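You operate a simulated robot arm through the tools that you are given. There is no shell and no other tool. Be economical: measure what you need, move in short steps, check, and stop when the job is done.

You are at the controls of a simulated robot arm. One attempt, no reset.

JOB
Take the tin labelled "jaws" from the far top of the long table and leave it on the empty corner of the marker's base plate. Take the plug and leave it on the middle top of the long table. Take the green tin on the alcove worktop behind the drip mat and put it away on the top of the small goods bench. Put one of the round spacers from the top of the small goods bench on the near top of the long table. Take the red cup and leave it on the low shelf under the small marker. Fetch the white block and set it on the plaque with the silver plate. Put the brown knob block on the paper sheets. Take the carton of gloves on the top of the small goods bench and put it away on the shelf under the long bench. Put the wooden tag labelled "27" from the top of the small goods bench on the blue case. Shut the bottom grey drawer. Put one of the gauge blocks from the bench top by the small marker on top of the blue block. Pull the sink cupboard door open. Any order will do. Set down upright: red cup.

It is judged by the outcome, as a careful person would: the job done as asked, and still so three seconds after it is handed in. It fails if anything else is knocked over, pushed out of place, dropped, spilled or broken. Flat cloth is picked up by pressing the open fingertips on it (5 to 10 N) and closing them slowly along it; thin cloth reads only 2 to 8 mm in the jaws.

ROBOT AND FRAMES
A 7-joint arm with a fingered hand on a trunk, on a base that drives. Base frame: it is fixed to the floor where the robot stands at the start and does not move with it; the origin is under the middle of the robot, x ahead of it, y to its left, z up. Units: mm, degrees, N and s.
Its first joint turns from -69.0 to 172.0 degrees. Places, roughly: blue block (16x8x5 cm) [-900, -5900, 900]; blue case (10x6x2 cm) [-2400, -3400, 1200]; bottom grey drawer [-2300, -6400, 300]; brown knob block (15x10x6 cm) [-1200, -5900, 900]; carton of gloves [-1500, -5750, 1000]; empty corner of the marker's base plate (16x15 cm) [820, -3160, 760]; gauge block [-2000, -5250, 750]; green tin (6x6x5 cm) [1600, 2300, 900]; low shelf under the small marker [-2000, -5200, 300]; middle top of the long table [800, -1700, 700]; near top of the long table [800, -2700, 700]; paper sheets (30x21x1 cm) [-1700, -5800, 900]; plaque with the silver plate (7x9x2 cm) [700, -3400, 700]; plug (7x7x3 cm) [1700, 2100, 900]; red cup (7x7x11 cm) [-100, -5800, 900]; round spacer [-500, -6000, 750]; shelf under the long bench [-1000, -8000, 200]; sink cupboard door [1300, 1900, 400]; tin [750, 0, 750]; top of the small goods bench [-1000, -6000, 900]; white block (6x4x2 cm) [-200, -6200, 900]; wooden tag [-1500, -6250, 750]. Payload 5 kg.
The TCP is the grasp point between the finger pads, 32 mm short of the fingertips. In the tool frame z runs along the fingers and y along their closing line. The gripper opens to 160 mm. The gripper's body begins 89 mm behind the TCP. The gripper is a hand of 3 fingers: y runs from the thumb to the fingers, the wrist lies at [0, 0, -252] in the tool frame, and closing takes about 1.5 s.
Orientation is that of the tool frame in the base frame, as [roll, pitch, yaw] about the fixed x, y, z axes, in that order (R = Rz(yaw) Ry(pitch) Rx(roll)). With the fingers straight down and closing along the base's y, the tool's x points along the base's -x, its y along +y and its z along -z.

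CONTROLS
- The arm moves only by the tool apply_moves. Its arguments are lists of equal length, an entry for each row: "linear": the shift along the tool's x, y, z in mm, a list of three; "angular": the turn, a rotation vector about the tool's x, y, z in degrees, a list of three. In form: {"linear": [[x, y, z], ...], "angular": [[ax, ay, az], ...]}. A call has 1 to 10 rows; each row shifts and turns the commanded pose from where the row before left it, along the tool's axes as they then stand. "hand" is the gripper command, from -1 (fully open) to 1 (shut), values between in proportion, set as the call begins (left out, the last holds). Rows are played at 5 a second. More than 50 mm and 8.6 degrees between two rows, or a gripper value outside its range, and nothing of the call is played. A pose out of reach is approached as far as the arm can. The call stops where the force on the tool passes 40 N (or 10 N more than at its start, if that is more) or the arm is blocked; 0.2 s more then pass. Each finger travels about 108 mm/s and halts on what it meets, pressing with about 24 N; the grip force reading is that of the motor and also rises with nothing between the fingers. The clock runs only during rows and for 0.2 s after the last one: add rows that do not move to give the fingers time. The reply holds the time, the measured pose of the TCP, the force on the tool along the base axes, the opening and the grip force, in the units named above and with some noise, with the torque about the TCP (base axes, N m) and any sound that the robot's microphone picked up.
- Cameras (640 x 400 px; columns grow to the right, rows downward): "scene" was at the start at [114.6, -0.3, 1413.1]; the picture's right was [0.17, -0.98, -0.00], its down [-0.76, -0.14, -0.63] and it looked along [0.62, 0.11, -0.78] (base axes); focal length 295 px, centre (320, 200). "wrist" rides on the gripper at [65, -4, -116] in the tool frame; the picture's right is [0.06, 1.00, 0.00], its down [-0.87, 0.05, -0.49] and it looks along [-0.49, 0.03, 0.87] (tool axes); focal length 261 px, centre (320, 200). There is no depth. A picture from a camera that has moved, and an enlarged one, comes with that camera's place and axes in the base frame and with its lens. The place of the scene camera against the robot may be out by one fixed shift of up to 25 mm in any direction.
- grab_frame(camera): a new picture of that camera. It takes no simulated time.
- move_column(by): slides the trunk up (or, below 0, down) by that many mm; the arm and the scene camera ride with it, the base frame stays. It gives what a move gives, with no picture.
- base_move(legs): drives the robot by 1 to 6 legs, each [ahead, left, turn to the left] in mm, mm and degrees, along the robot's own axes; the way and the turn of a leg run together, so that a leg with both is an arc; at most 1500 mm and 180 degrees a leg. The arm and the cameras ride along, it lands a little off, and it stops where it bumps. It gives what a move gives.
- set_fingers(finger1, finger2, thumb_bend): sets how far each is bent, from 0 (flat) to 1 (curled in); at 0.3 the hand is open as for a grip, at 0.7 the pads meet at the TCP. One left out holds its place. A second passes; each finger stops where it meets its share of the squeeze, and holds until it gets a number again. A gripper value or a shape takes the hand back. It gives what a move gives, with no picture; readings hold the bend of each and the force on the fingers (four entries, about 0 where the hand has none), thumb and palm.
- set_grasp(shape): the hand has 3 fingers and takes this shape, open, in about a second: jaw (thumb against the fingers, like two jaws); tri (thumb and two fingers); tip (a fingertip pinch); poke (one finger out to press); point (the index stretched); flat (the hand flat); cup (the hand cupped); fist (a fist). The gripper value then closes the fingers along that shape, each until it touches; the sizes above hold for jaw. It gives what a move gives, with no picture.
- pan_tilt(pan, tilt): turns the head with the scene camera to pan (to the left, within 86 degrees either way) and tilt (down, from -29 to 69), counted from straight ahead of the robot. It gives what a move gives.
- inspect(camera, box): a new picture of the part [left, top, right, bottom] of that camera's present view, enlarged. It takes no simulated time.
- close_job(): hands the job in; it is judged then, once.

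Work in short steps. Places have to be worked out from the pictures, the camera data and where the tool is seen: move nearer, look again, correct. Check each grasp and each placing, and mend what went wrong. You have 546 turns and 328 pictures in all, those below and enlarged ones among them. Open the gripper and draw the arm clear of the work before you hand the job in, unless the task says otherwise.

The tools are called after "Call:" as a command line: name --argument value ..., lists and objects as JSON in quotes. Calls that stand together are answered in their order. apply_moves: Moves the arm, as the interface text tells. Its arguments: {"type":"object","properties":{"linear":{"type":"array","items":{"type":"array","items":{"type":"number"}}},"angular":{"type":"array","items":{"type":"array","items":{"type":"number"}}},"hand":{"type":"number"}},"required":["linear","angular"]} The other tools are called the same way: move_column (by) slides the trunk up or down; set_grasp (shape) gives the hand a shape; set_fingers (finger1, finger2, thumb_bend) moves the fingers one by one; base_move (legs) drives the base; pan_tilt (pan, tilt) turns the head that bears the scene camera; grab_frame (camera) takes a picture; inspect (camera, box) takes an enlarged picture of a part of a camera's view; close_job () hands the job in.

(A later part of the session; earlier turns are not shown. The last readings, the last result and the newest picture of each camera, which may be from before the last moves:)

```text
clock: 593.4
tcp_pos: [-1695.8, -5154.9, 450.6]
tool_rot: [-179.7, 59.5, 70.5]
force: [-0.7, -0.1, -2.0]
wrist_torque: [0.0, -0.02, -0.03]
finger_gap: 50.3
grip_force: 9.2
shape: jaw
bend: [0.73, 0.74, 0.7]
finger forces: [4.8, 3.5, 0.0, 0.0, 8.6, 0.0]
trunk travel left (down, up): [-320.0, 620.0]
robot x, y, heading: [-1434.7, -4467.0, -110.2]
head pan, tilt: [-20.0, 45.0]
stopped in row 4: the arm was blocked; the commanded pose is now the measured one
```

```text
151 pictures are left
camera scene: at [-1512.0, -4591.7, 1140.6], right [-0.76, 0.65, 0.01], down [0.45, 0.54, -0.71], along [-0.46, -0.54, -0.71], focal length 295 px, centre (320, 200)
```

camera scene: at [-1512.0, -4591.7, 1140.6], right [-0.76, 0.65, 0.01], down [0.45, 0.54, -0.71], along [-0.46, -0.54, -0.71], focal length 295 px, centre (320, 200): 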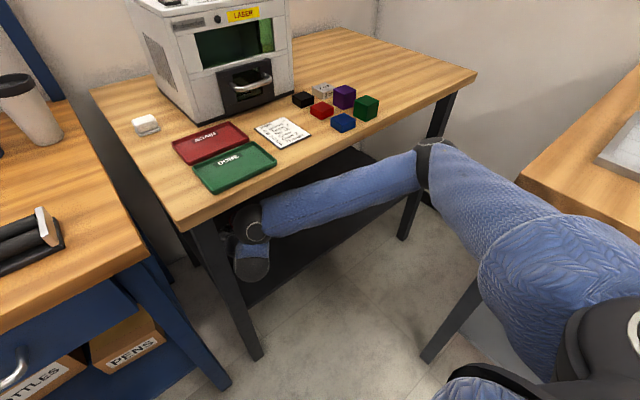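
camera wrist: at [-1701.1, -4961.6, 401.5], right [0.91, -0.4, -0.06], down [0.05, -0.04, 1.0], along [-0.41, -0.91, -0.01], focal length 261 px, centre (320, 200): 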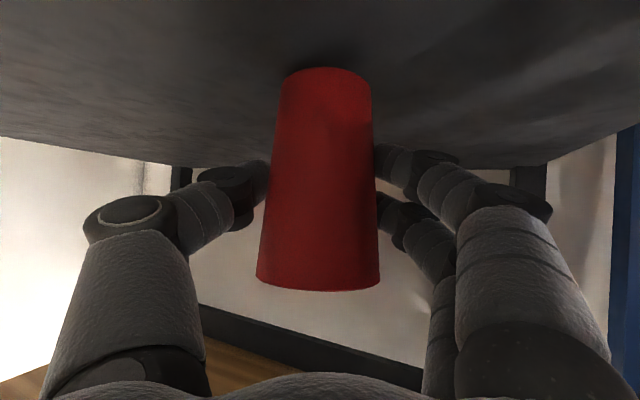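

The wrist ball is beside the table's east leg now. I raise the trunk 70 mm, shift right 65 mm away from the leg, then back straight out.

Call:
move_column --by 70

Call:
base_move --legs '[[0, -65, 0]]'

Call:
grab_frame --camera "scene"

Call:
grab_frame --camera "wrist"

```text
clock: 594.5
tcp_pos: [-1693.8, -5149.3, 485.9]
tool_rot: [-178.9, 57.5, 71.5]
force: [0.5, 0.0, -1.5]
wrist_torque: [0.04, -0.03, -0.01]
finger_gap: 50.1
grip_force: 9.6
shape: jaw
bend: [0.73, 0.74, 0.7]
finger forces: [5.2, 3.7, 0.0, 0.0, 9.1, 0.0]
trunk travel left (down, up): [-390.0, 550.0]
robot x, y, heading: [-1440.7, -4466.5, -110.2]
head pan, tilt: [-20.0, 45.0]
```

```text
clock: 595.2
tcp_pos: [-1682.5, -5141.9, 488.2]
tool_rot: [-178.8, 56.7, 72.6]
force: [0.9, 0.2, -1.5]
wrist_torque: [0.02, 0.0, 0.01]
finger_gap: 50.0
grip_force: 10.5
shape: jaw
bend: [0.73, 0.74, 0.7]
finger forces: [5.0, 3.8, 0.1, 0.0, 9.0, 0.0]
trunk travel left (down, up): [-390.0, 550.0]
robot x, y, heading: [-1438.3, -4465.5, -109.6]
head pan, tilt: [-20.0, 45.0]
stopped in leg 1: the robot was blocked; the commanded pose is now the measured one
```

```text
150 pictures are left
camera scene: at [-1521.0, -4598.4, 1211.4], right [-0.77, 0.64, 0.0], down [0.45, 0.55, -0.7], along [-0.45, -0.54, -0.71], focal length 295 px, centre (320, 200)
```

scene: 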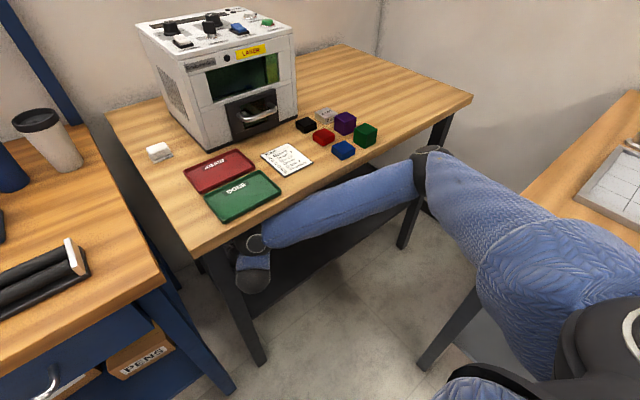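

```text
149 pictures are left
camera wrist: at [-1643.9, -5013.3, 496.7], right [0.96, -0.28, -0.06], down [0.04, -0.08, 1.0], along [-0.28, -0.96, -0.07], focal length 261 px, centre (320, 200)
```

wrist: 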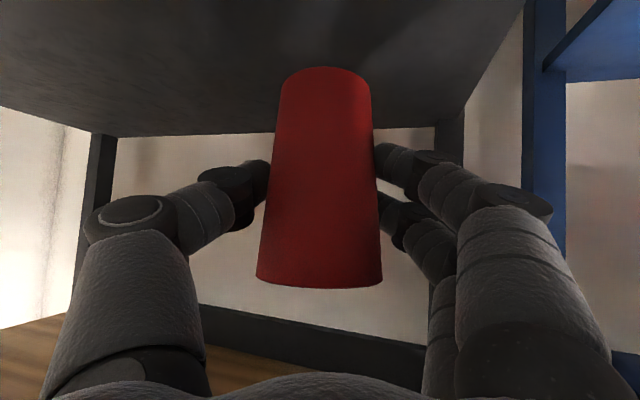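

The hand is wedged between the leg and bench 1. Extending the arm straightens it (elbow moves inward), and the shelf is deep enough—so I reach farther in and slightly west, correcting the tilt.

Call:
apply_moves --linear '[[-8, -15, 12.5], [-13, -12, 21], [-13, -12, 21], [-13, -8, 21], [0, 0, 0]]' --angular '[[0, -1.4, 0], [0, -1.4, 0], [0, 0, 0], [0, 0, 0], [0, 0, 0]]'

Call:
grab_frame --camera "scene"

Call:
grab_frame --camera "wrist"

```text
clock: 596.6
tcp_pos: [-1725.0, -5121.9, 414.5]
tool_rot: [-179.2, 52.5, 73.2]
force: [-1.2, 0.4, -1.7]
wrist_torque: [-0.01, -0.03, 0.03]
finger_gap: 50.4
grip_force: 9.7
shape: jaw
bend: [0.73, 0.74, 0.7]
finger forces: [5.2, 3.7, 0.1, 0.0, 9.1, 0.0]
trunk travel left (down, up): [-390.0, 550.0]
robot x, y, heading: [-1436.8, -4462.0, -110.0]
head pan, tilt: [-20.0, 45.0]
stopped in row 5: the arm was blocked; the commanded pose is now the measured one
```

```text
148 pictures are left
camera scene: at [-1517.9, -4578.3, 1215.9], right [-0.77, 0.64, 0.0], down [0.45, 0.54, -0.71], along [-0.45, -0.54, -0.7], focal length 295 px, centre (320, 200)
```

scene: 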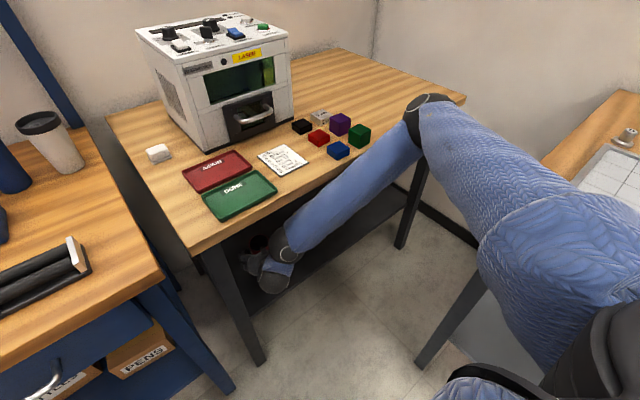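

```text
147 pictures are left
camera wrist: at [-1689.2, -4995.6, 432.5], right [0.96, -0.26, -0.06], down [0.02, -0.15, 0.99], along [-0.27, -0.95, -0.14], focal length 261 px, centre (320, 200)
```

wrist: 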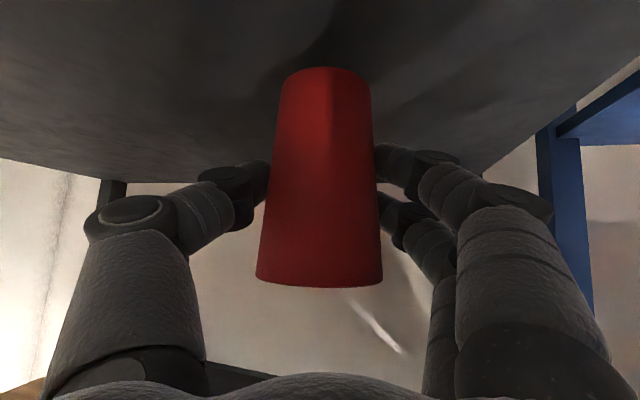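

The elbow is now up over the table level and the hand is clear of the leg. I back the base 40 mm to free the forearm from the table edge, then correct the cup's tilt.

Call:
base_move --legs '[[-40, 0, 0]]'

Call:
apply_moves --linear '[[-8.5, 0, -5], [-8.5, 0, -5], [0, 0, 0]]' --angular '[[0, -3.4, 0], [0, -3.4, 0], [0, 0, 0]]'

Call:
grab_frame --camera "scene"

Call:
grab_frame --camera "wrist"

```text
clock: 597.5
tcp_pos: [-1711.2, -5093.2, 411.2]
tool_rot: [-179.4, 52.8, 73.1]
force: [-0.4, -0.2, -0.6]
wrist_torque: [0.02, -0.01, -0.02]
finger_gap: 50.0
grip_force: 9.9
shape: jaw
bend: [0.73, 0.74, 0.7]
finger forces: [5.3, 3.7, 0.0, 0.0, 9.2, 0.1]
trunk travel left (down, up): [-390.0, 550.0]
robot x, y, heading: [-1427.3, -4425.0, -109.9]
head pan, tilt: [-20.0, 45.0]
```

```text
clock: 598.3
tcp_pos: [-1712.7, -5096.3, 429.6]
tool_rot: [-179.3, 59.7, 73.2]
force: [0.9, -0.6, -2.0]
wrist_torque: [0.01, 0.01, 0.0]
finger_gap: 50.1
grip_force: 9.8
shape: jaw
bend: [0.73, 0.74, 0.7]
finger forces: [5.1, 3.8, 0.0, 0.0, 8.9, 0.0]
trunk travel left (down, up): [-390.0, 550.0]
robot x, y, heading: [-1424.9, -4419.5, -109.7]
head pan, tilt: [-20.0, 45.0]
```

```text
146 pictures are left
camera scene: at [-1505.2, -4545.9, 1211.2], right [-0.77, 0.64, 0.0], down [0.45, 0.54, -0.71], along [-0.45, -0.54, -0.71], focal length 295 px, centre (320, 200)
```

scene: 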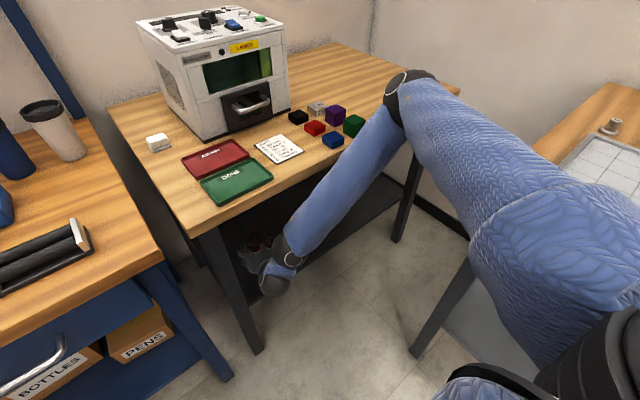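

```text
145 pictures are left
camera wrist: at [-1676.9, -4966.6, 433.3], right [0.96, -0.27, -0.06], down [0.05, -0.03, 1.0], along [-0.27, -0.96, -0.02], focal length 261 px, centre (320, 200)
```

wrist: 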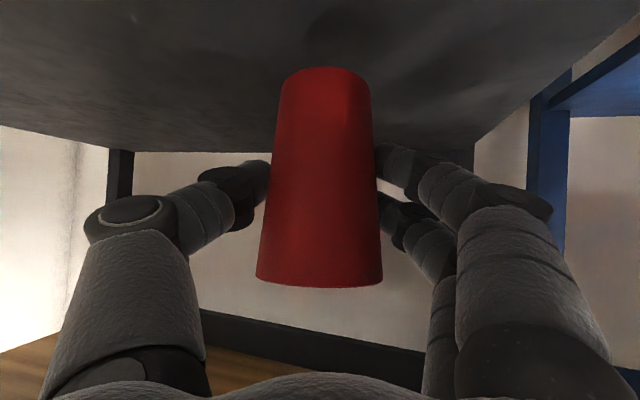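

Freed and upright. I lower using the trunk so the arm shape stays fixed.

Call:
move_column --by -25

Call:
move_column --by -8

Call:
grab_frame --camera "wrist"

```text
clock: 599.0
tcp_pos: [-1712.1, -5095.3, 405.0]
tool_rot: [-179.3, 59.6, 73.2]
force: [0.8, -0.1, -0.8]
wrist_torque: [0.02, -0.03, 0.01]
finger_gap: 50.1
grip_force: 10.0
shape: jaw
bend: [0.73, 0.74, 0.7]
finger forces: [5.1, 3.8, 0.1, 0.0, 8.8, 0.0]
trunk travel left (down, up): [-365.0, 575.0]
robot x, y, heading: [-1426.9, -4421.0, -109.8]
head pan, tilt: [-20.0, 45.0]
```

```text
clock: 599.5
tcp_pos: [-1712.3, -5095.3, 397.1]
tool_rot: [-179.3, 59.6, 73.1]
force: [0.5, 0.3, -0.8]
wrist_torque: [0.0, -0.02, -0.02]
finger_gap: 50.0
grip_force: 9.8
shape: jaw
bend: [0.73, 0.74, 0.7]
finger forces: [5.2, 3.7, 0.0, 0.0, 8.9, 0.0]
trunk travel left (down, up): [-357.0, 583.0]
robot x, y, heading: [-1423.8, -4427.0, -110.0]
head pan, tilt: [-20.0, 45.0]
```

```text
144 pictures are left
camera wrist: at [-1676.7, -4966.6, 400.6], right [0.96, -0.27, -0.06], down [0.05, -0.03, 1.0], along [-0.27, -0.96, -0.02], focal length 261 px, centre (320, 200)
```

wrist: 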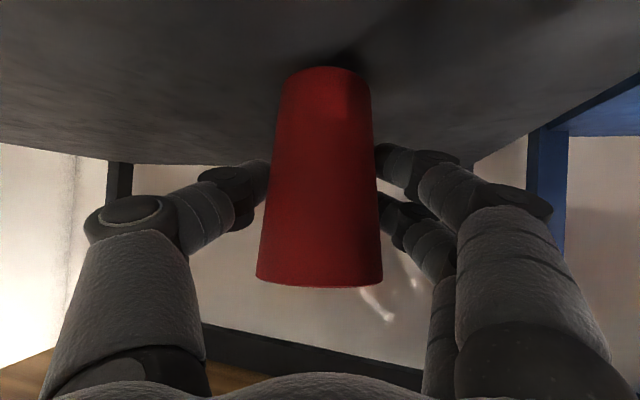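

The shadow is closing on the cup's base. Small steps now.

Call:
move_column --by -5

Call:
move_column --by -4

Call:
move_column --by -4

Call:
grab_frame --camera "wrist"

```text
clock: 600.1
tcp_pos: [-1713.2, -5094.9, 392.2]
tool_rot: [-179.3, 59.5, 73.3]
force: [-0.6, -0.4, -1.8]
wrist_torque: [0.06, 0.0, -0.01]
finger_gap: 50.3
grip_force: 10.0
shape: jaw
bend: [0.73, 0.74, 0.7]
finger forces: [5.1, 3.7, 0.1, 0.1, 8.8, 0.0]
trunk travel left (down, up): [-352.0, 588.0]
robot x, y, heading: [-1425.6, -4421.6, -110.1]
head pan, tilt: [-20.0, 45.0]
```

```text
clock: 600.6
tcp_pos: [-1713.3, -5095.2, 388.5]
tool_rot: [-179.3, 59.6, 73.2]
force: [-0.2, 0.0, -1.0]
wrist_torque: [0.03, 0.0, -0.02]
finger_gap: 50.4
grip_force: 9.7
shape: jaw
bend: [0.73, 0.74, 0.7]
finger forces: [5.1, 3.7, 0.0, 0.1, 9.0, 0.0]
trunk travel left (down, up): [-348.0, 592.0]
robot x, y, heading: [-1427.4, -4422.5, -110.0]
head pan, tilt: [-20.0, 45.0]
```

```text
clock: 601.1
tcp_pos: [-1712.6, -5095.9, 386.7]
tool_rot: [-179.3, 59.7, 73.2]
force: [-1.6, -2.7, 10.3]
wrist_torque: [-0.12, 0.03, -0.02]
finger_gap: 50.4
grip_force: 10.2
shape: jaw
bend: [0.73, 0.74, 0.7]
finger forces: [5.1, 4.3, 0.1, 0.0, 9.4, 0.1]
trunk travel left (down, up): [-344.0, 596.0]
robot x, y, heading: [-1424.2, -4420.7, -110.0]
head pan, tilt: [-20.0, 45.0]
```

```text
143 pictures are left
camera wrist: at [-1676.7, -4967.3, 388.5], right [0.96, -0.27, -0.06], down [0.05, -0.03, 1.0], along [-0.27, -0.96, -0.02], focal length 261 px, centre (320, 200)
```

wrist: 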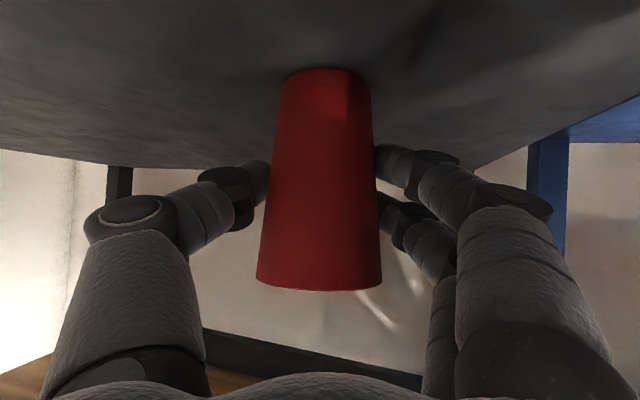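

The cup stands on the shelf (10 N contact). I open the fingers and withdraw straight back with the base.

Call:
apply_moves --linear '[[0, 0, 0], [0, 0, 0], [0, 0, 0], [0, 0, 0], [0, 0, 0]]' --angular '[[0, 0, 0], [0, 0, 0], [0, 0, 0], [0, 0, 0], [0, 0, 0]]' --hand -0.4

Call:
grab_frame --camera "wrist"

```text
clock: 602.4
tcp_pos: [-1712.4, -5094.8, 384.6]
tool_rot: [-179.3, 59.7, 73.2]
force: [-0.8, -0.7, -0.8]
wrist_torque: [0.02, 0.0, 0.0]
finger_gap: 111.7
grip_force: 0.1
shape: jaw
bend: [0.67, 0.67, 0.64]
finger forces: [0.0, 0.0, 0.0, 0.0, 0.0, 0.1]
trunk travel left (down, up): [-344.0, 596.0]
robot x, y, heading: [-1424.5, -4420.4, -110.0]
head pan, tilt: [-20.0, 45.0]
```

```text
142 pictures are left
camera wrist: at [-1676.7, -4966.6, 387.4], right [0.96, -0.27, -0.06], down [0.05, -0.03, 1.0], along [-0.27, -0.96, -0.02], focal length 261 px, centre (320, 200)
```

wrist: 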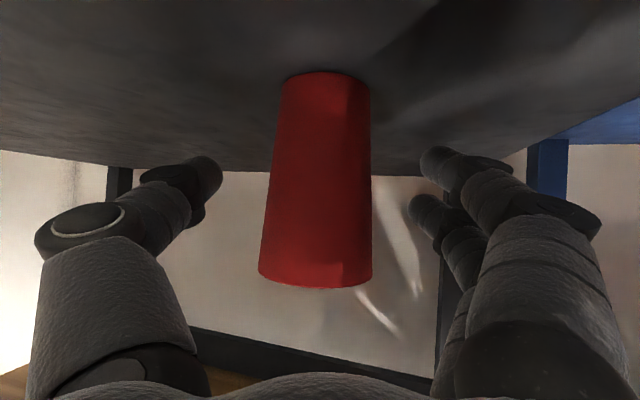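

The cup stands upright on the shelf. I withdraw: straight back 75 mm, then back and to the right to clear the leg.

Call:
base_move --legs '[[-75, 0, 0], [-160, -75, 0]]'

Call:
grab_frame --camera "wrist"

Call:
grab_frame --camera "scene"

```text
clock: 604.1
tcp_pos: [-1670.7, -4973.3, 392.4]
tool_rot: [-178.4, 60.4, 76.6]
force: [-15.5, 11.3, -3.0]
wrist_torque: [-0.1, 0.03, 0.88]
finger_gap: 108.4
grip_force: 0.0
shape: jaw
bend: [0.68, 0.68, 0.64]
finger forces: [7.1, 10.7, 0.0, 0.1, 0.0, 0.1]
trunk travel left (down, up): [-344.0, 596.0]
robot x, y, heading: [-1414.1, -4281.8, -107.7]
head pan, tilt: [-20.0, 45.0]
stopped in leg 2: the robot was blocked; the commanded pose is now the measured one
```

```text
141 pictures are left
camera wrist: at [-1639.4, -4843.8, 394.1], right [0.97, -0.22, -0.07], down [0.07, -0.02, 1.0], along [-0.23, -0.97, 0.0], focal length 261 px, centre (320, 200)
```

wrist: 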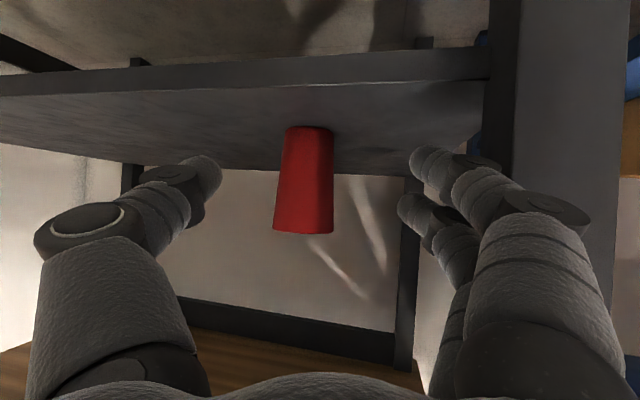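

```text
140 pictures are left
camera scene: at [-1482.8, -4409.7, 1165.4], right [-0.79, 0.61, 0.0], down [0.43, 0.56, -0.71], along [-0.43, -0.56, -0.71], focal length 295 px, centre (320, 200)
```

scene: 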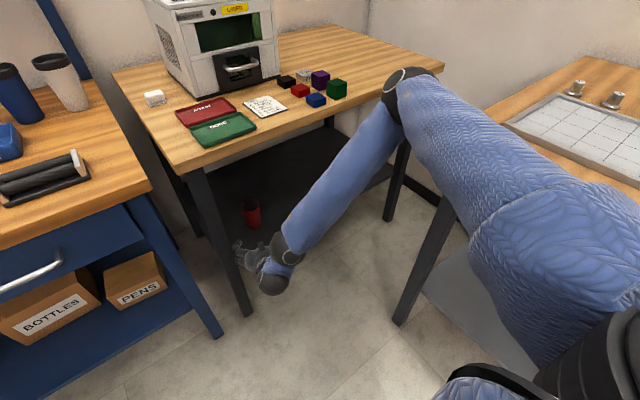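

The fingers brush the leg. I close the hand to narrow it (the cup is clear), then back straight out.

Call:
apply_moves --linear '[[0, 0, 0], [0, 0, 0], [0, 0, 0], [0, 0, 0], [0, 0, 0], [0, -15, 0], [0, -15, 0], [0, 0, 0]]' --angular '[[0, 0, 0], [0, 0, 0], [0, 0, 0], [0, 0, 0], [0, 0, 0], [0, 0, 0], [0, 0, 0], [0, 0, 0]]' --hand 1

Call:
base_move --legs '[[-150, 0, 0]]'

Call:
grab_frame --camera "scene"

```text
clock: 605.9
tcp_pos: [-1701.1, -4963.1, 390.3]
tool_rot: [-179.1, 60.1, 75.8]
force: [-0.1, 0.2, 0.3]
wrist_torque: [0.0, 0.01, 0.03]
finger_gap: 14.2
grip_force: 24.1
shape: jaw
bend: [0.76, 0.76, 0.74]
finger forces: [0.0, 0.1, 0.0, 0.0, 0.0, 0.1]
trunk travel left (down, up): [-344.0, 596.0]
robot x, y, heading: [-1415.4, -4280.5, -107.7]
head pan, tilt: [-20.0, 45.0]
```

```text
clock: 607.1
tcp_pos: [-1642.7, -4870.1, 399.1]
tool_rot: [-179.0, 60.9, 77.9]
force: [0.5, 0.2, -0.3]
wrist_torque: [-0.04, -0.02, 0.0]
finger_gap: 14.1
grip_force: 23.6
shape: jaw
bend: [0.76, 0.76, 0.74]
finger forces: [0.0, 0.1, 0.0, 0.1, 0.0, 0.0]
trunk travel left (down, up): [-344.0, 596.0]
robot x, y, heading: [-1376.6, -4177.2, -106.4]
head pan, tilt: [-20.0, 45.0]
stopped in leg 1: the robot was blocked; the commanded pose is now the measured one
```

```text
139 pictures are left
camera scene: at [-1447.6, -4303.3, 1165.3], right [-0.8, 0.59, 0.0], down [0.42, 0.57, -0.71], along [-0.42, -0.57, -0.71], focal length 295 px, centre (320, 200)
```

scene: 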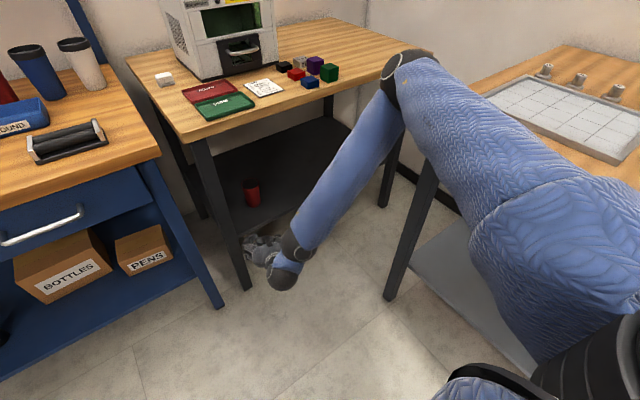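

The hand is out from under the table. I raise the trunk to lift the elbow clear of bench 1, then back away.

Call:
move_column --by 200

Call:
base_move --legs '[[-150, 100, 0]]'

Call:
grab_frame --camera "scene"

```text
clock: 609.3
tcp_pos: [-1644.3, -4867.7, 596.6]
tool_rot: [-179.4, 60.6, 77.4]
force: [0.2, 0.5, 0.1]
wrist_torque: [0.02, -0.01, 0.0]
finger_gap: 14.2
grip_force: 23.7
shape: jaw
bend: [0.76, 0.76, 0.74]
finger forces: [0.0, 0.0, 0.1, 0.1, 0.1, 0.1]
trunk travel left (down, up): [-544.0, 396.0]
robot x, y, heading: [-1375.2, -4180.8, -106.3]
head pan, tilt: [-20.0, 45.0]
```

```text
clock: 610.8
tcp_pos: [-1505.7, -4749.4, 598.1]
tool_rot: [-179.2, 60.6, 77.4]
force: [-0.6, -0.1, 0.4]
wrist_torque: [-0.01, -0.01, -0.03]
finger_gap: 14.5
grip_force: 24.1
shape: jaw
bend: [0.76, 0.76, 0.74]
finger forces: [0.0, 0.0, 0.0, 0.0, 0.0, 0.1]
trunk travel left (down, up): [-544.0, 396.0]
robot x, y, heading: [-1235.9, -4059.0, -106.6]
head pan, tilt: [-20.0, 45.0]
```

```text
138 pictures are left
camera scene: at [-1310.3, -4185.5, 1365.5], right [-0.8, 0.6, 0.0], down [0.42, 0.57, -0.71], along [-0.42, -0.57, -0.71], focal length 295 px, centre (320, 200)
```

scene: 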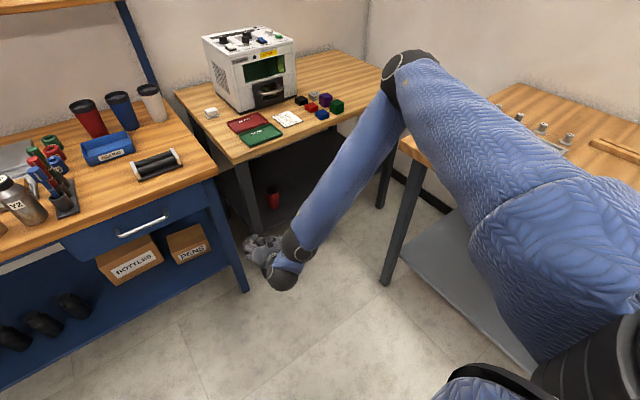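

Free; the cup stands on the shelf. I raise and straighten the hand, then drive back to the small goods bench for the white block.

Call:
move_column --by 200

Call:
apply_moves --linear '[[-34, 0, -21], [-34, 0, -21], [-34, 0, -21], [-34, 0, -21], [-34, 0, -21], [-34, 0, -21], [0, 0, 0]]' --angular '[[0, 0, 0], [0, 0, 0], [0, 0, 0], [0, 0, 0], [0, 0, 0], [0, 0, 0], [0, 0, 0]]' --hand -1

Call:
apply_moves --linear '[[0, 0, 0], [0, 0, 0], [0, 0, 0], [0, 0, 0], [0, 0, 0], [0, 0, 0], [0, 0, 0], [0, 0, 0], [0, 0, 0]]' --angular '[[0, 8, 0], [0, 8, 0], [0, 8, 0], [0, 8, 0], [0, 8, 0], [0, 8, 0], [0, 8, 0], [0, 4.6, 0], [0, 0, 0]]'

Call:
move_column --by -144

```text
clock: 613.0
tcp_pos: [-1506.6, -4750.4, 795.8]
tool_rot: [-179.4, 60.6, 77.4]
force: [-0.9, -0.4, 0.1]
wrist_torque: [0.02, 0.03, 0.0]
finger_gap: 14.2
grip_force: 24.2
shape: jaw
bend: [0.76, 0.76, 0.74]
finger forces: [0.0, 0.0, 0.0, 0.1, 0.0, 0.0]
trunk travel left (down, up): [-744.0, 196.0]
robot x, y, heading: [-1235.3, -4061.7, -106.8]
head pan, tilt: [-20.0, 45.0]
```

```text
clock: 614.6
tcp_pos: [-1505.6, -4743.9, 1038.1]
tool_rot: [-179.2, 60.9, 77.4]
force: [1.1, 4.7, -7.8]
wrist_torque: [-0.91, 0.23, 0.03]
finger_gap: 160.0
grip_force: 0.0
shape: jaw
bend: [0.3, 0.3, 0.3]
finger forces: [0.0, 0.0, 0.0, 0.0, 0.0, 0.0]
trunk travel left (down, up): [-744.0, 196.0]
robot x, y, heading: [-1236.8, -4060.4, -106.5]
head pan, tilt: [-20.0, 45.0]
```

```text
clock: 616.6
tcp_pos: [-1503.5, -4742.0, 1036.2]
tool_rot: [-179.6, 32.6, 76.9]
force: [-0.7, 0.4, 0.2]
wrist_torque: [-0.02, -0.04, -0.02]
finger_gap: 160.0
grip_force: 0.0
shape: jaw
bend: [0.3, 0.3, 0.3]
finger forces: [0.1, 0.1, 0.1, 0.1, 0.1, 0.0]
out of reach, approached as far as the arm can: row 4, 5, 6, 7, 8
trunk travel left (down, up): [-744.0, 196.0]
robot x, y, heading: [-1237.9, -4058.8, -106.7]
head pan, tilt: [-20.0, 45.0]
```

```text
clock: 618.3
tcp_pos: [-1504.2, -4739.9, 891.4]
tool_rot: [-179.6, 32.6, 77.0]
force: [0.4, 0.0, -1.1]
wrist_torque: [0.02, -0.04, 0.01]
finger_gap: 160.0
grip_force: 0.1
shape: jaw
bend: [0.3, 0.3, 0.3]
finger forces: [0.1, 0.1, 0.0, 0.0, 0.0, 0.0]
trunk travel left (down, up): [-600.0, 340.0]
robot x, y, heading: [-1238.1, -4060.7, -106.8]
head pan, tilt: [-20.0, 45.0]
```

I finish straightening the hand.

Call:
apply_moves --linear '[[0, 0, 0], [0, 0, 0], [0, 0, 0], [0, 0, 0], [0, 0, -40], [0, 0, -40], [0, 0, -40], [0, 0, -40], [0, 0, 0]]' --angular '[[0, 8.2, 0], [0, 8.2, 0], [0, 8.2, 0], [0, 8, 0], [0, 0, 0], [0, 0, 0], [0, 0, 0], [0, 0, 0], [0, 0, 0]]'

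Call:
grab_frame --camera "scene"

```text
clock: 620.3
tcp_pos: [-1503.9, -4740.5, 892.0]
tool_rot: [-179.7, 32.6, 77.0]
force: [0.3, 0.2, 0.1]
wrist_torque: [0.01, 0.0, 0.0]
finger_gap: 159.9
grip_force: 0.0
shape: jaw
bend: [0.3, 0.3, 0.3]
finger forces: [0.0, 0.1, 0.0, 0.1, 0.1, 0.0]
out of reach, approached as far as the arm can: row 1, 2, 3, 4, 5, 6, 7, 8
trunk travel left (down, up): [-600.0, 340.0]
robot x, y, heading: [-1235.4, -4057.0, -106.4]
head pan, tilt: [-20.0, 45.0]
```

```text
137 pictures are left
camera scene: at [-1311.3, -4186.4, 1421.3], right [-0.8, 0.6, 0.0], down [0.42, 0.57, -0.71], along [-0.42, -0.57, -0.71], focal length 295 px, centre (320, 200)
```

scene: 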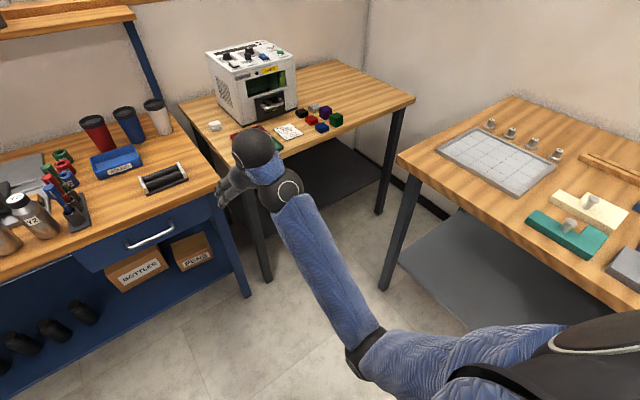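

The elbow has folded to an awkward side. I reverse the motion (re-tilt and lower) to bring it back.

Call:
apply_moves --linear '[[0, 0, 0], [0, 0, 0], [0, 0, 0], [0, 0, 0], [34, 0, 21], [34, 0, 21], [34, 0, 21], [34, 0, 21], [34, 0, 21], [0, 0, 0]]' --angular '[[0, -7, 0], [0, -7, 0], [0, -7, 0], [0, -7, 0], [0, 0, 0], [0, 0, 0], [0, 0, 0], [0, 0, 0], [0, 0, 0], [0, 0, 0]]'

Call:
grab_frame --camera "scene"

```text
clock: 622.5
tcp_pos: [-1506.7, -4750.1, 695.6]
tool_rot: [-179.2, 60.7, 77.4]
force: [-0.2, 0.5, 0.4]
wrist_torque: [0.01, 0.02, 0.01]
finger_gap: 160.1
grip_force: 0.1
shape: jaw
bend: [0.3, 0.3, 0.3]
finger forces: [0.0, 0.1, 0.2, 0.0, 0.0, 0.0]
trunk travel left (down, up): [-600.0, 340.0]
robot x, y, heading: [-1238.1, -4057.9, -106.6]
head pan, tilt: [-20.0, 45.0]
```

```text
136 pictures are left
camera scene: at [-1309.6, -4185.7, 1421.8], right [-0.8, 0.6, 0.0], down [0.42, 0.57, -0.71], along [-0.42, -0.57, -0.71], focal length 295 px, centre (320, 200)
```

scene: 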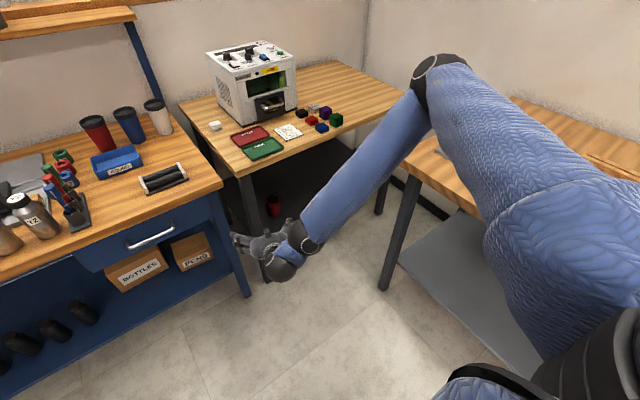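

The elbow is back. I straighten the hand here first, then raise.

Call:
apply_moves --linear '[[0, 0, 0], [0, 0, 0], [0, 0, 0], [0, 0, 0], [0, 0, 0], [0, 0, 0], [0, 0, 0], [0, 0, 0], [0, 0, 0]]' --angular '[[0, 8, 0], [0, 8, 0], [0, 8, 0], [0, 8, 0], [0, 8, 0], [0, 8, 0], [0, 8, 0], [0, 4.6, 0], [0, 0, 0]]'

Call:
apply_moves --linear '[[0, 0, -45], [0, 0, -45], [0, 0, -45], [0, 0, -45], [0, 0, -45], [0, 0, -45], [0, 0, -45], [0, 0, -45], [0, 0, 0]]' --angular '[[0, 0, 0], [0, 0, 0], [0, 0, 0], [0, 0, 0], [0, 0, 0], [0, 0, 0], [0, 0, 0], [0, 0, 0], [0, 0, 0]]'

Call:
grab_frame --camera "scene"

```text
clock: 624.5
tcp_pos: [-1505.1, -4749.1, 692.5]
tool_rot: [-179.6, -0.1, 76.7]
force: [0.1, -1.1, -0.3]
wrist_torque: [-0.01, -0.03, -0.01]
finger_gap: 159.7
grip_force: 0.0
shape: jaw
bend: [0.3, 0.3, 0.3]
finger forces: [0.0, 0.0, 0.0, 0.1, 0.1, 0.1]
out of reach, approached as far as the arm can: row 3
trunk travel left (down, up): [-600.0, 340.0]
robot x, y, heading: [-1233.5, -4059.6, -106.5]
head pan, tilt: [-20.0, 45.0]
```

```text
clock: 626.5
tcp_pos: [-1504.0, -4748.5, 1049.1]
tool_rot: [-179.7, -0.1, 76.6]
force: [-0.6, -0.3, 0.0]
wrist_torque: [-0.01, -0.01, 0.02]
finger_gap: 160.2
grip_force: 0.1
shape: jaw
bend: [0.3, 0.3, 0.3]
finger forces: [0.1, 0.1, 0.0, 0.1, 0.0, 0.0]
trunk travel left (down, up): [-600.0, 340.0]
robot x, y, heading: [-1234.2, -4057.8, -106.6]
head pan, tilt: [-20.0, 45.0]
```

```text
135 pictures are left
camera scene: at [-1312.1, -4187.3, 1421.1], right [-0.8, 0.6, 0.0], down [0.42, 0.57, -0.71], along [-0.42, -0.57, -0.71], focal length 295 px, centre (320, 200)
```

scene: 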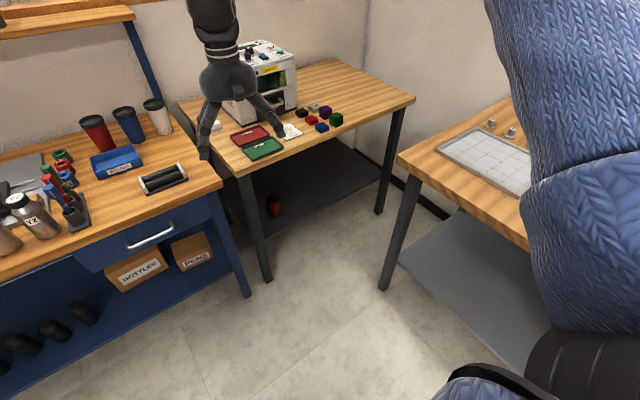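

Back to normal. I drive back round to the small goods bench's right end.

Call:
base_move --legs '[[0, 0, 106.6], [0, -360, 0], [1000, 0, 0], [970, 0, 0], [0, 0, -90]]'

Call:
base_move --legs '[[1040, 0, 0], [1040, 0, 0], [0, 0, 90], [0, 0, 90], [-400, 0, 0], [0, 860, 0]]'

Call:
pan_tilt --pan 0 --tilt 42

Call:
grab_frame --camera "scene"

```text
clock: 646.5
tcp_pos: [666.1, -5138.1, 1051.2]
tool_rot: [-179.7, -0.1, 93.5]
force: [-0.3, -0.7, 0.9]
wrist_torque: [0.0, 0.02, 0.04]
finger_gap: 159.9
grip_force: 0.1
shape: jaw
bend: [0.3, 0.3, 0.3]
finger forces: [0.1, 0.1, 0.0, 0.0, 0.0, 0.1]
trunk travel left (down, up): [-600.0, 340.0]
robot x, y, heading: [727.6, -4404.2, -90.2]
head pan, tilt: [-20.0, 45.0]
```

```text
clock: 670.8
tcp_pos: [-105.9, -6155.0, 1051.1]
tool_rot: [-179.7, 0.0, -84.6]
force: [0.0, 0.8, 0.2]
wrist_torque: [-0.01, -0.02, 0.02]
finger_gap: 159.9
grip_force: 0.0
shape: jaw
bend: [0.3, 0.3, 0.3]
finger forces: [0.0, 0.1, 0.0, 0.0, 0.0, 0.1]
trunk travel left (down, up): [-600.0, 340.0]
robot x, y, heading: [-135.9, -6895.8, 92.1]
head pan, tilt: [-20.0, 45.0]
```

```text
clock: 671.6
tcp_pos: [-104.2, -6155.3, 1051.1]
tool_rot: [-179.6, 0.0, -84.5]
force: [-0.1, -0.4, 0.2]
wrist_torque: [-0.01, 0.02, 0.0]
finger_gap: 160.1
grip_force: 0.1
shape: jaw
bend: [0.3, 0.3, 0.3]
finger forces: [0.1, 0.1, 0.0, 0.1, 0.0, 0.1]
trunk travel left (down, up): [-600.0, 340.0]
robot x, y, heading: [-132.8, -6897.4, 91.8]
head pan, tilt: [0.0, 42.0]
```

```text
134 pictures are left
camera scene: at [-151.6, -6771.5, 1425.6], right [1.0, 0.03, 0.0], down [0.02, -0.67, -0.74], along [-0.03, 0.74, -0.67], focal length 295 px, centre (320, 200)
```

scene: 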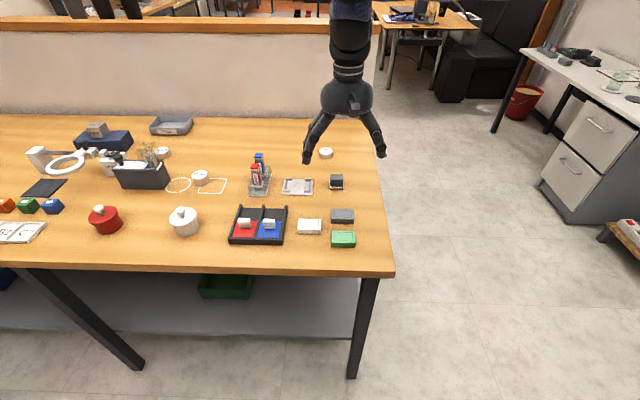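

The white block is at ≈(−201, −6265), long side along x. I turn the hand to close along y and move over it.

Call:
apply_moves --linear '[[20, 18, 0], [20, 18, 0], [20, 18, 0], [20, 18, 0], [20, 18, 0], [0, 0, 0], [0, 0, 0], [0, 0, 0], [0, 0, 0], [0, 0, 0]]' --angular '[[0, 0, 1], [0, 0, 1], [0, 0, 1], [0, 0, 1], [0, 0, 1], [0, 0, 8.5], [0, 0, 8.5], [0, 0, 8.5], [0, 0, 8.5], [0, 0, 8.5]]'

Call:
apply_moves --linear '[[0, 0, 0], [0, 0, 0], [0, 0, 0], [0, 0, 0], [0, 0, 0], [0, 0, 0], [0, 0, 20], [0, 0, 30], [0, 0, 0]]' --angular '[[0, 0, 8.5], [0, 0, 8.5], [0, 0, 8.5], [0, 0, 8.5], [0, 0, 8.5], [0, 0, 5.5], [0, 0, 0], [0, 0, 0], [0, 0, 0]]' --hand 0

Call:
grab_frame --camera "wrist"

```text
clock: 673.8
tcp_pos: [-189.7, -6259.1, 1051.0]
tool_rot: [-179.8, 0.2, -132.4]
force: [-0.6, -0.6, -0.1]
wrist_torque: [-0.01, -0.05, 0.0]
finger_gap: 159.9
grip_force: 0.1
shape: jaw
bend: [0.3, 0.3, 0.3]
finger forces: [0.1, 0.0, 0.1, 0.0, 0.0, 0.1]
trunk travel left (down, up): [-600.0, 340.0]
robot x, y, heading: [-137.9, -6896.1, 92.2]
head pan, tilt: [0.0, 42.0]
```

```text
clock: 675.8
tcp_pos: [-190.5, -6259.9, 1001.7]
tool_rot: [-179.9, 0.2, -166.2]
force: [-0.2, 0.5, 0.5]
wrist_torque: [-0.01, -0.04, 0.01]
finger_gap: 80.7
grip_force: 0.1
shape: jaw
bend: [0.72, 0.72, 0.7]
finger forces: [0.0, 0.1, 0.0, 0.0, 0.0, 0.1]
out of reach, approached as far as the arm can: row 5, 6
trunk travel left (down, up): [-600.0, 340.0]
robot x, y, heading: [-135.8, -6889.9, 92.0]
head pan, tilt: [0.0, 42.0]
```

```text
133 pictures are left
camera wrist: at [-251.4, -6279.2, 1116.9], right [-0.3, 0.95, 0.0], down [0.83, 0.26, 0.5], along [0.47, 0.15, -0.87], focal length 261 px, centre (320, 200)
```

wrist: 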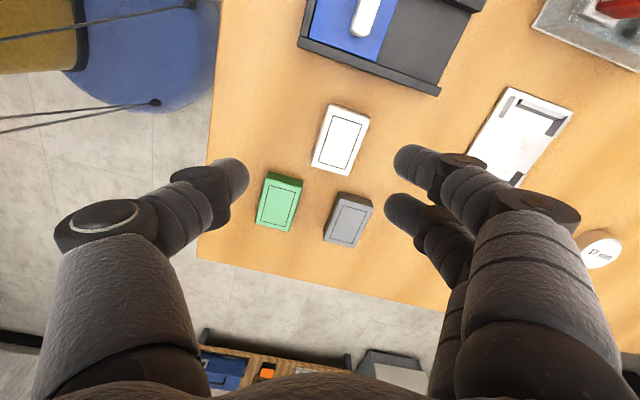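

The last 14° of rotation was out of reach this close in. I back the base 100 mm, extend the arm equally, and finish the rotation.

Call:
base_move --legs '[[-110, 0, -2]]'

Call:
apply_moves --linear '[[5, 40, 0], [10, 40, 0], [10, 40, 0], [0, 0, 0], [0, 0, 0], [0, 0, 0]]' --angular '[[0, 0, 0], [0, 0, 0], [0, 0, 0], [0, 0, 6], [0, 0, 6], [0, 0, 0]]'

Call:
grab_frame --camera "wrist"

```text
clock: 677.0
tcp_pos: [-163.2, -6368.9, 1003.4]
tool_rot: [179.9, 0.3, -168.3]
force: [-0.1, -0.6, -0.1]
wrist_torque: [0.07, 0.04, -0.03]
finger_gap: 80.8
grip_force: 0.1
shape: jaw
bend: [0.72, 0.72, 0.7]
finger forces: [0.1, 0.1, 0.0, 0.0, 0.0, 0.0]
trunk travel left (down, up): [-600.0, 340.0]
robot x, y, heading: [-135.3, -6996.6, 89.8]
head pan, tilt: [0.0, 42.0]
```

```text
clock: 678.4
tcp_pos: [-212.4, -6256.0, 1001.7]
tool_rot: [179.9, 0.3, 179.7]
force: [-0.2, -0.1, -1.9]
wrist_torque: [0.04, 0.02, -0.01]
finger_gap: 80.4
grip_force: 0.0
shape: jaw
bend: [0.72, 0.72, 0.7]
finger forces: [0.0, 0.0, 0.0, 0.0, 0.0, 0.0]
trunk travel left (down, up): [-600.0, 340.0]
robot x, y, heading: [-137.7, -7000.9, 89.8]
head pan, tilt: [0.0, 42.0]
```

```text
132 pictures are left
camera wrist: at [-277.0, -6258.4, 1116.8], right [-0.06, 1.0, 0.0], down [0.87, 0.05, 0.5], along [0.5, 0.03, -0.87], focal length 261 px, centre (320, 200)
```

wrist: 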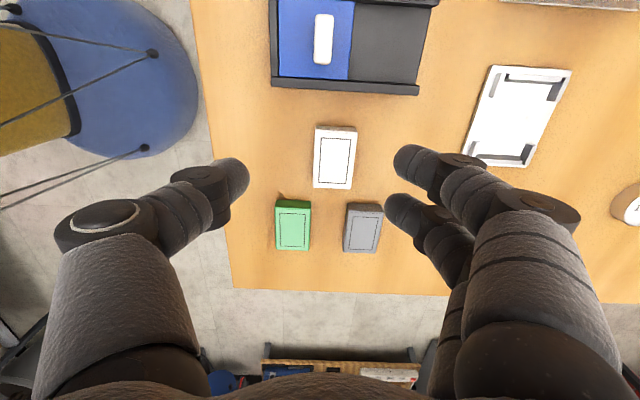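

Aligned. I move over the block and descend to TCP ≈897.

Call:
apply_moves --linear '[[-12, 9, 30], [-11, 8, 30], [0, 0, 30], [0, 0, 13], [0, 0, 0]]' --angular '[[0, 0, 0], [0, 0, 0], [0, 0, 0], [0, 0, 0], [0, 0, 0]]' --hand 0.15

Call:
grab_frame --camera "wrist"

```text
clock: 679.6
tcp_pos: [-188.0, -6237.8, 897.9]
tool_rot: [180.0, 0.3, 179.7]
force: [0.5, -0.6, 0.1]
wrist_torque: [0.0, 0.0, 0.0]
finger_gap: 68.3
grip_force: 0.1
shape: jaw
bend: [0.73, 0.73, 0.7]
finger forces: [0.0, 0.0, 0.0, 0.0, 0.1, 0.0]
trunk travel left (down, up): [-600.0, 340.0]
robot x, y, heading: [-137.1, -7002.6, 89.6]
head pan, tilt: [0.0, 42.0]
```

```text
131 pictures are left
camera wrist: at [-253.1, -6241.4, 1013.5], right [-0.06, 1.0, 0.0], down [0.87, 0.05, 0.5], along [0.5, 0.03, -0.87], focal length 261 px, centre (320, 200)
```

wrist: 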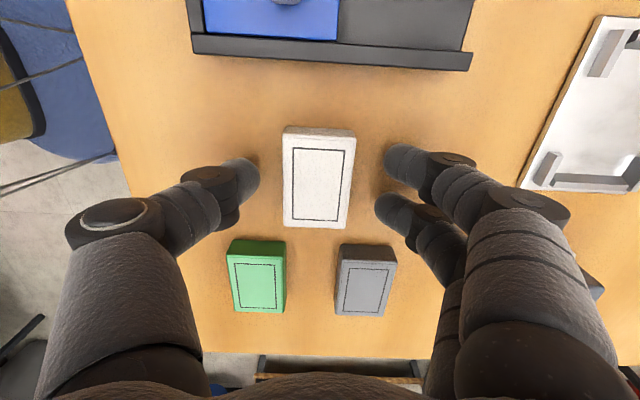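

Well centred. I close on it and lift.

Call:
apply_moves --linear '[[0, 0, 2], [0, 0, 0], [0, 0, 0], [0, 0, 0], [0, 0, 0], [0, 0, 0]]' --angular '[[0, 0, 0], [0, 0, 0], [0, 0, 0], [0, 0, 0], [0, 0, 0], [0, 0, 0]]' --hand 1

Call:
apply_moves --linear '[[0, 0, -15], [0, 0, -25], [0, 0, -40], [0, 0, 0]]' --angular '[[0, 0, 0], [0, 0, 0], [0, 0, 0], [0, 0, 0]]'

Call:
grab_frame --camera "wrist"

```text
clock: 681.0
tcp_pos: [-187.6, -6238.5, 895.2]
tool_rot: [179.9, 0.3, 179.7]
force: [0.8, -0.2, 0.7]
wrist_torque: [0.04, -0.05, 0.02]
finger_gap: 34.8
grip_force: 23.7
shape: jaw
bend: [0.73, 0.73, 0.7]
finger forces: [10.7, 10.6, 0.1, 0.0, 21.8, 0.1]
trunk travel left (down, up): [-600.0, 340.0]
robot x, y, heading: [-132.7, -7001.9, 89.7]
head pan, tilt: [0.0, 42.0]
```

```text
clock: 682.0
tcp_pos: [-189.5, -6237.6, 975.0]
tool_rot: [-180.0, 0.3, 179.7]
force: [-0.4, 0.6, -1.1]
wrist_torque: [-0.01, -0.02, 0.0]
finger_gap: 34.9
grip_force: 23.2
shape: jaw
bend: [0.73, 0.73, 0.7]
finger forces: [10.8, 10.8, 0.1, 0.1, 21.5, 0.0]
trunk travel left (down, up): [-600.0, 340.0]
robot x, y, heading: [-134.2, -7002.2, 90.3]
head pan, tilt: [0.0, 42.0]
```

```text
130 pictures are left
camera wrist: at [-254.9, -6240.2, 1090.4], right [-0.06, 1.0, 0.0], down [0.87, 0.05, 0.5], along [0.5, 0.03, -0.87], focal length 261 px, centre (320, 200)
```

wrist: 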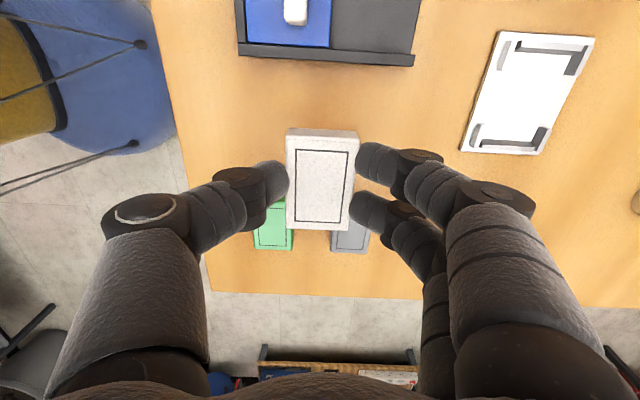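

White block held. I raise it and drive to the end of the long table for the plaque.

Call:
apply_moves --linear '[[0, 0, -40], [0, 0, -45], [0, -40, -20], [0, -40, 0], [0, 0, 0]]' --angular '[[0, 0, 0], [0, 0, 0], [0, 0, 0], [0, 0, 0], [0, 0, 0]]'

Call:
base_move --legs '[[0, -860, 0], [1400, 0, 0], [1330, 0, 0]]'

Call:
pan_tilt --pan 0 --tilt 35

Call:
grab_frame --camera "scene"

```text
clock: 683.2
tcp_pos: [-187.4, -6289.0, 1083.9]
tool_rot: [180.0, 0.3, 179.9]
force: [0.1, -0.3, -0.8]
wrist_torque: [0.03, 0.04, -0.01]
finger_gap: 34.8
grip_force: 24.3
shape: jaw
bend: [0.73, 0.73, 0.7]
finger forces: [10.8, 10.8, 0.0, 0.1, 21.7, 0.0]
out of reach, approached as far as the arm can: row 4
trunk travel left (down, up): [-600.0, 340.0]
robot x, y, heading: [-134.2, -6999.4, 89.9]
head pan, tilt: [0.0, 42.0]
```

```text
clock: 700.5
tcp_pos: [685.6, -3574.3, 1083.5]
tool_rot: [-179.9, 0.3, 179.7]
force: [-0.7, 0.4, -0.6]
wrist_torque: [-0.03, 0.01, 0.02]
finger_gap: 34.8
grip_force: 24.0
shape: jaw
bend: [0.73, 0.73, 0.7]
finger forces: [10.8, 10.9, 0.1, 0.0, 21.7, 0.1]
trunk travel left (down, up): [-600.0, 340.0]
robot x, y, heading: [737.8, -4285.8, 89.9]
head pan, tilt: [0.0, 42.0]
```

```text
clock: 701.1
tcp_pos: [685.5, -3574.8, 1083.4]
tool_rot: [180.0, 0.3, 179.7]
force: [-0.6, -0.4, -0.1]
wrist_torque: [0.04, 0.03, 0.0]
finger_gap: 35.0
grip_force: 23.6
shape: jaw
bend: [0.73, 0.73, 0.7]
finger forces: [10.8, 10.8, 0.0, 0.1, 21.8, 0.1]
trunk travel left (down, up): [-600.0, 340.0]
robot x, y, heading: [735.1, -4284.2, 89.5]
head pan, tilt: [0.0, 35.0]
```

```text
129 pictures are left
camera scene: at [726.4, -4162.7, 1436.1], right [1.0, -0.01, 0.0], down [0.0, -0.57, -0.82], along [0.01, 0.82, -0.57], focal length 295 px, centre (320, 200)
```

scene: 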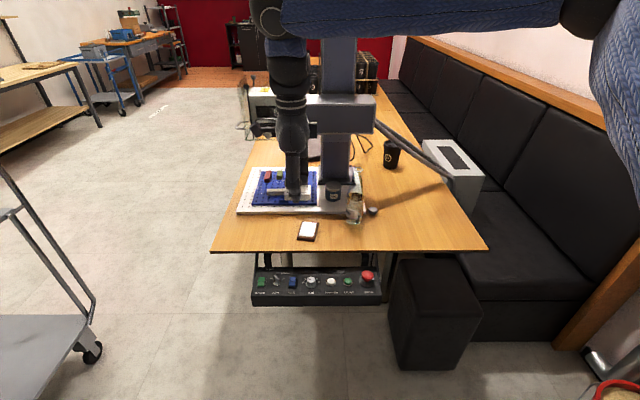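

The plaque is at ≈(695, −3371). I drive 150 mm closer and look down at it.

Call:
base_move --legs '[[150, 0, 0]]'

Call:
grab_frame --camera "wrist"

Call:
inspect --camera "scene" --box '[240, 180, 400, 290]'

```text
clock: 702.5
tcp_pos: [687.5, -3421.2, 1080.8]
tool_rot: [-179.8, 0.2, 179.6]
force: [-0.5, 0.1, -1.2]
wrist_torque: [-0.03, 0.02, 0.03]
finger_gap: 35.0
grip_force: 24.1
shape: jaw
bend: [0.73, 0.73, 0.7]
finger forces: [10.7, 10.9, 0.0, 0.0, 21.7, 0.1]
trunk travel left (down, up): [-600.0, 340.0]
robot x, y, heading: [737.3, -4140.3, 89.5]
head pan, tilt: [0.0, 35.0]
```

```text
128 pictures are left
camera wrist: at [622.2, -3424.3, 1197.5], right [-0.06, 1.0, 0.0], down [0.87, 0.05, 0.5], along [0.5, 0.02, -0.87], focal length 261 px, centre (320, 200)
```

wrist: 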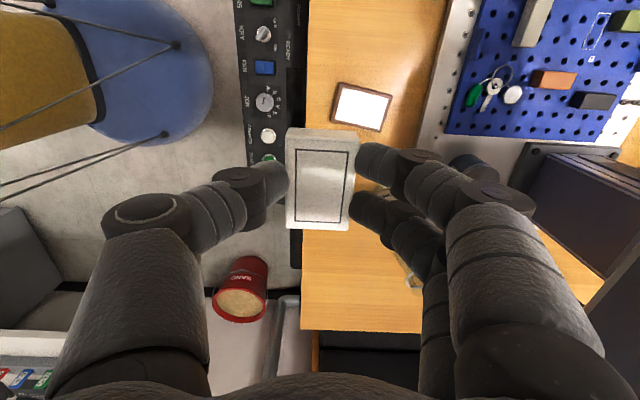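

```text
3.64 times, centred on (320, 235) of scene
camera zoom: at [727.4, -4009.8, 1435.8], right [1.0, -0.01, 0.0], down [0.0, -0.58, -0.82], along [0.01, 0.82, -0.58], focal length 1074 px, centre (320, 73)
```

zoom: 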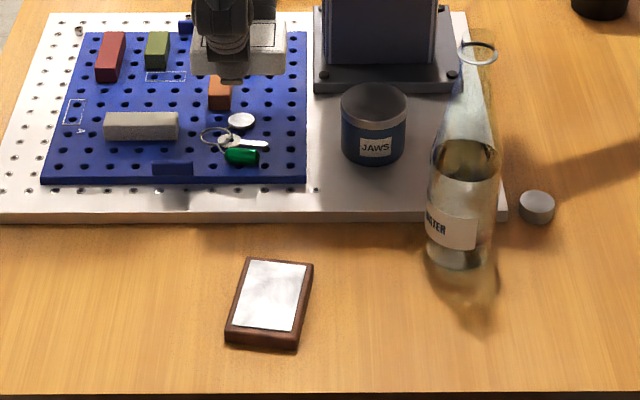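

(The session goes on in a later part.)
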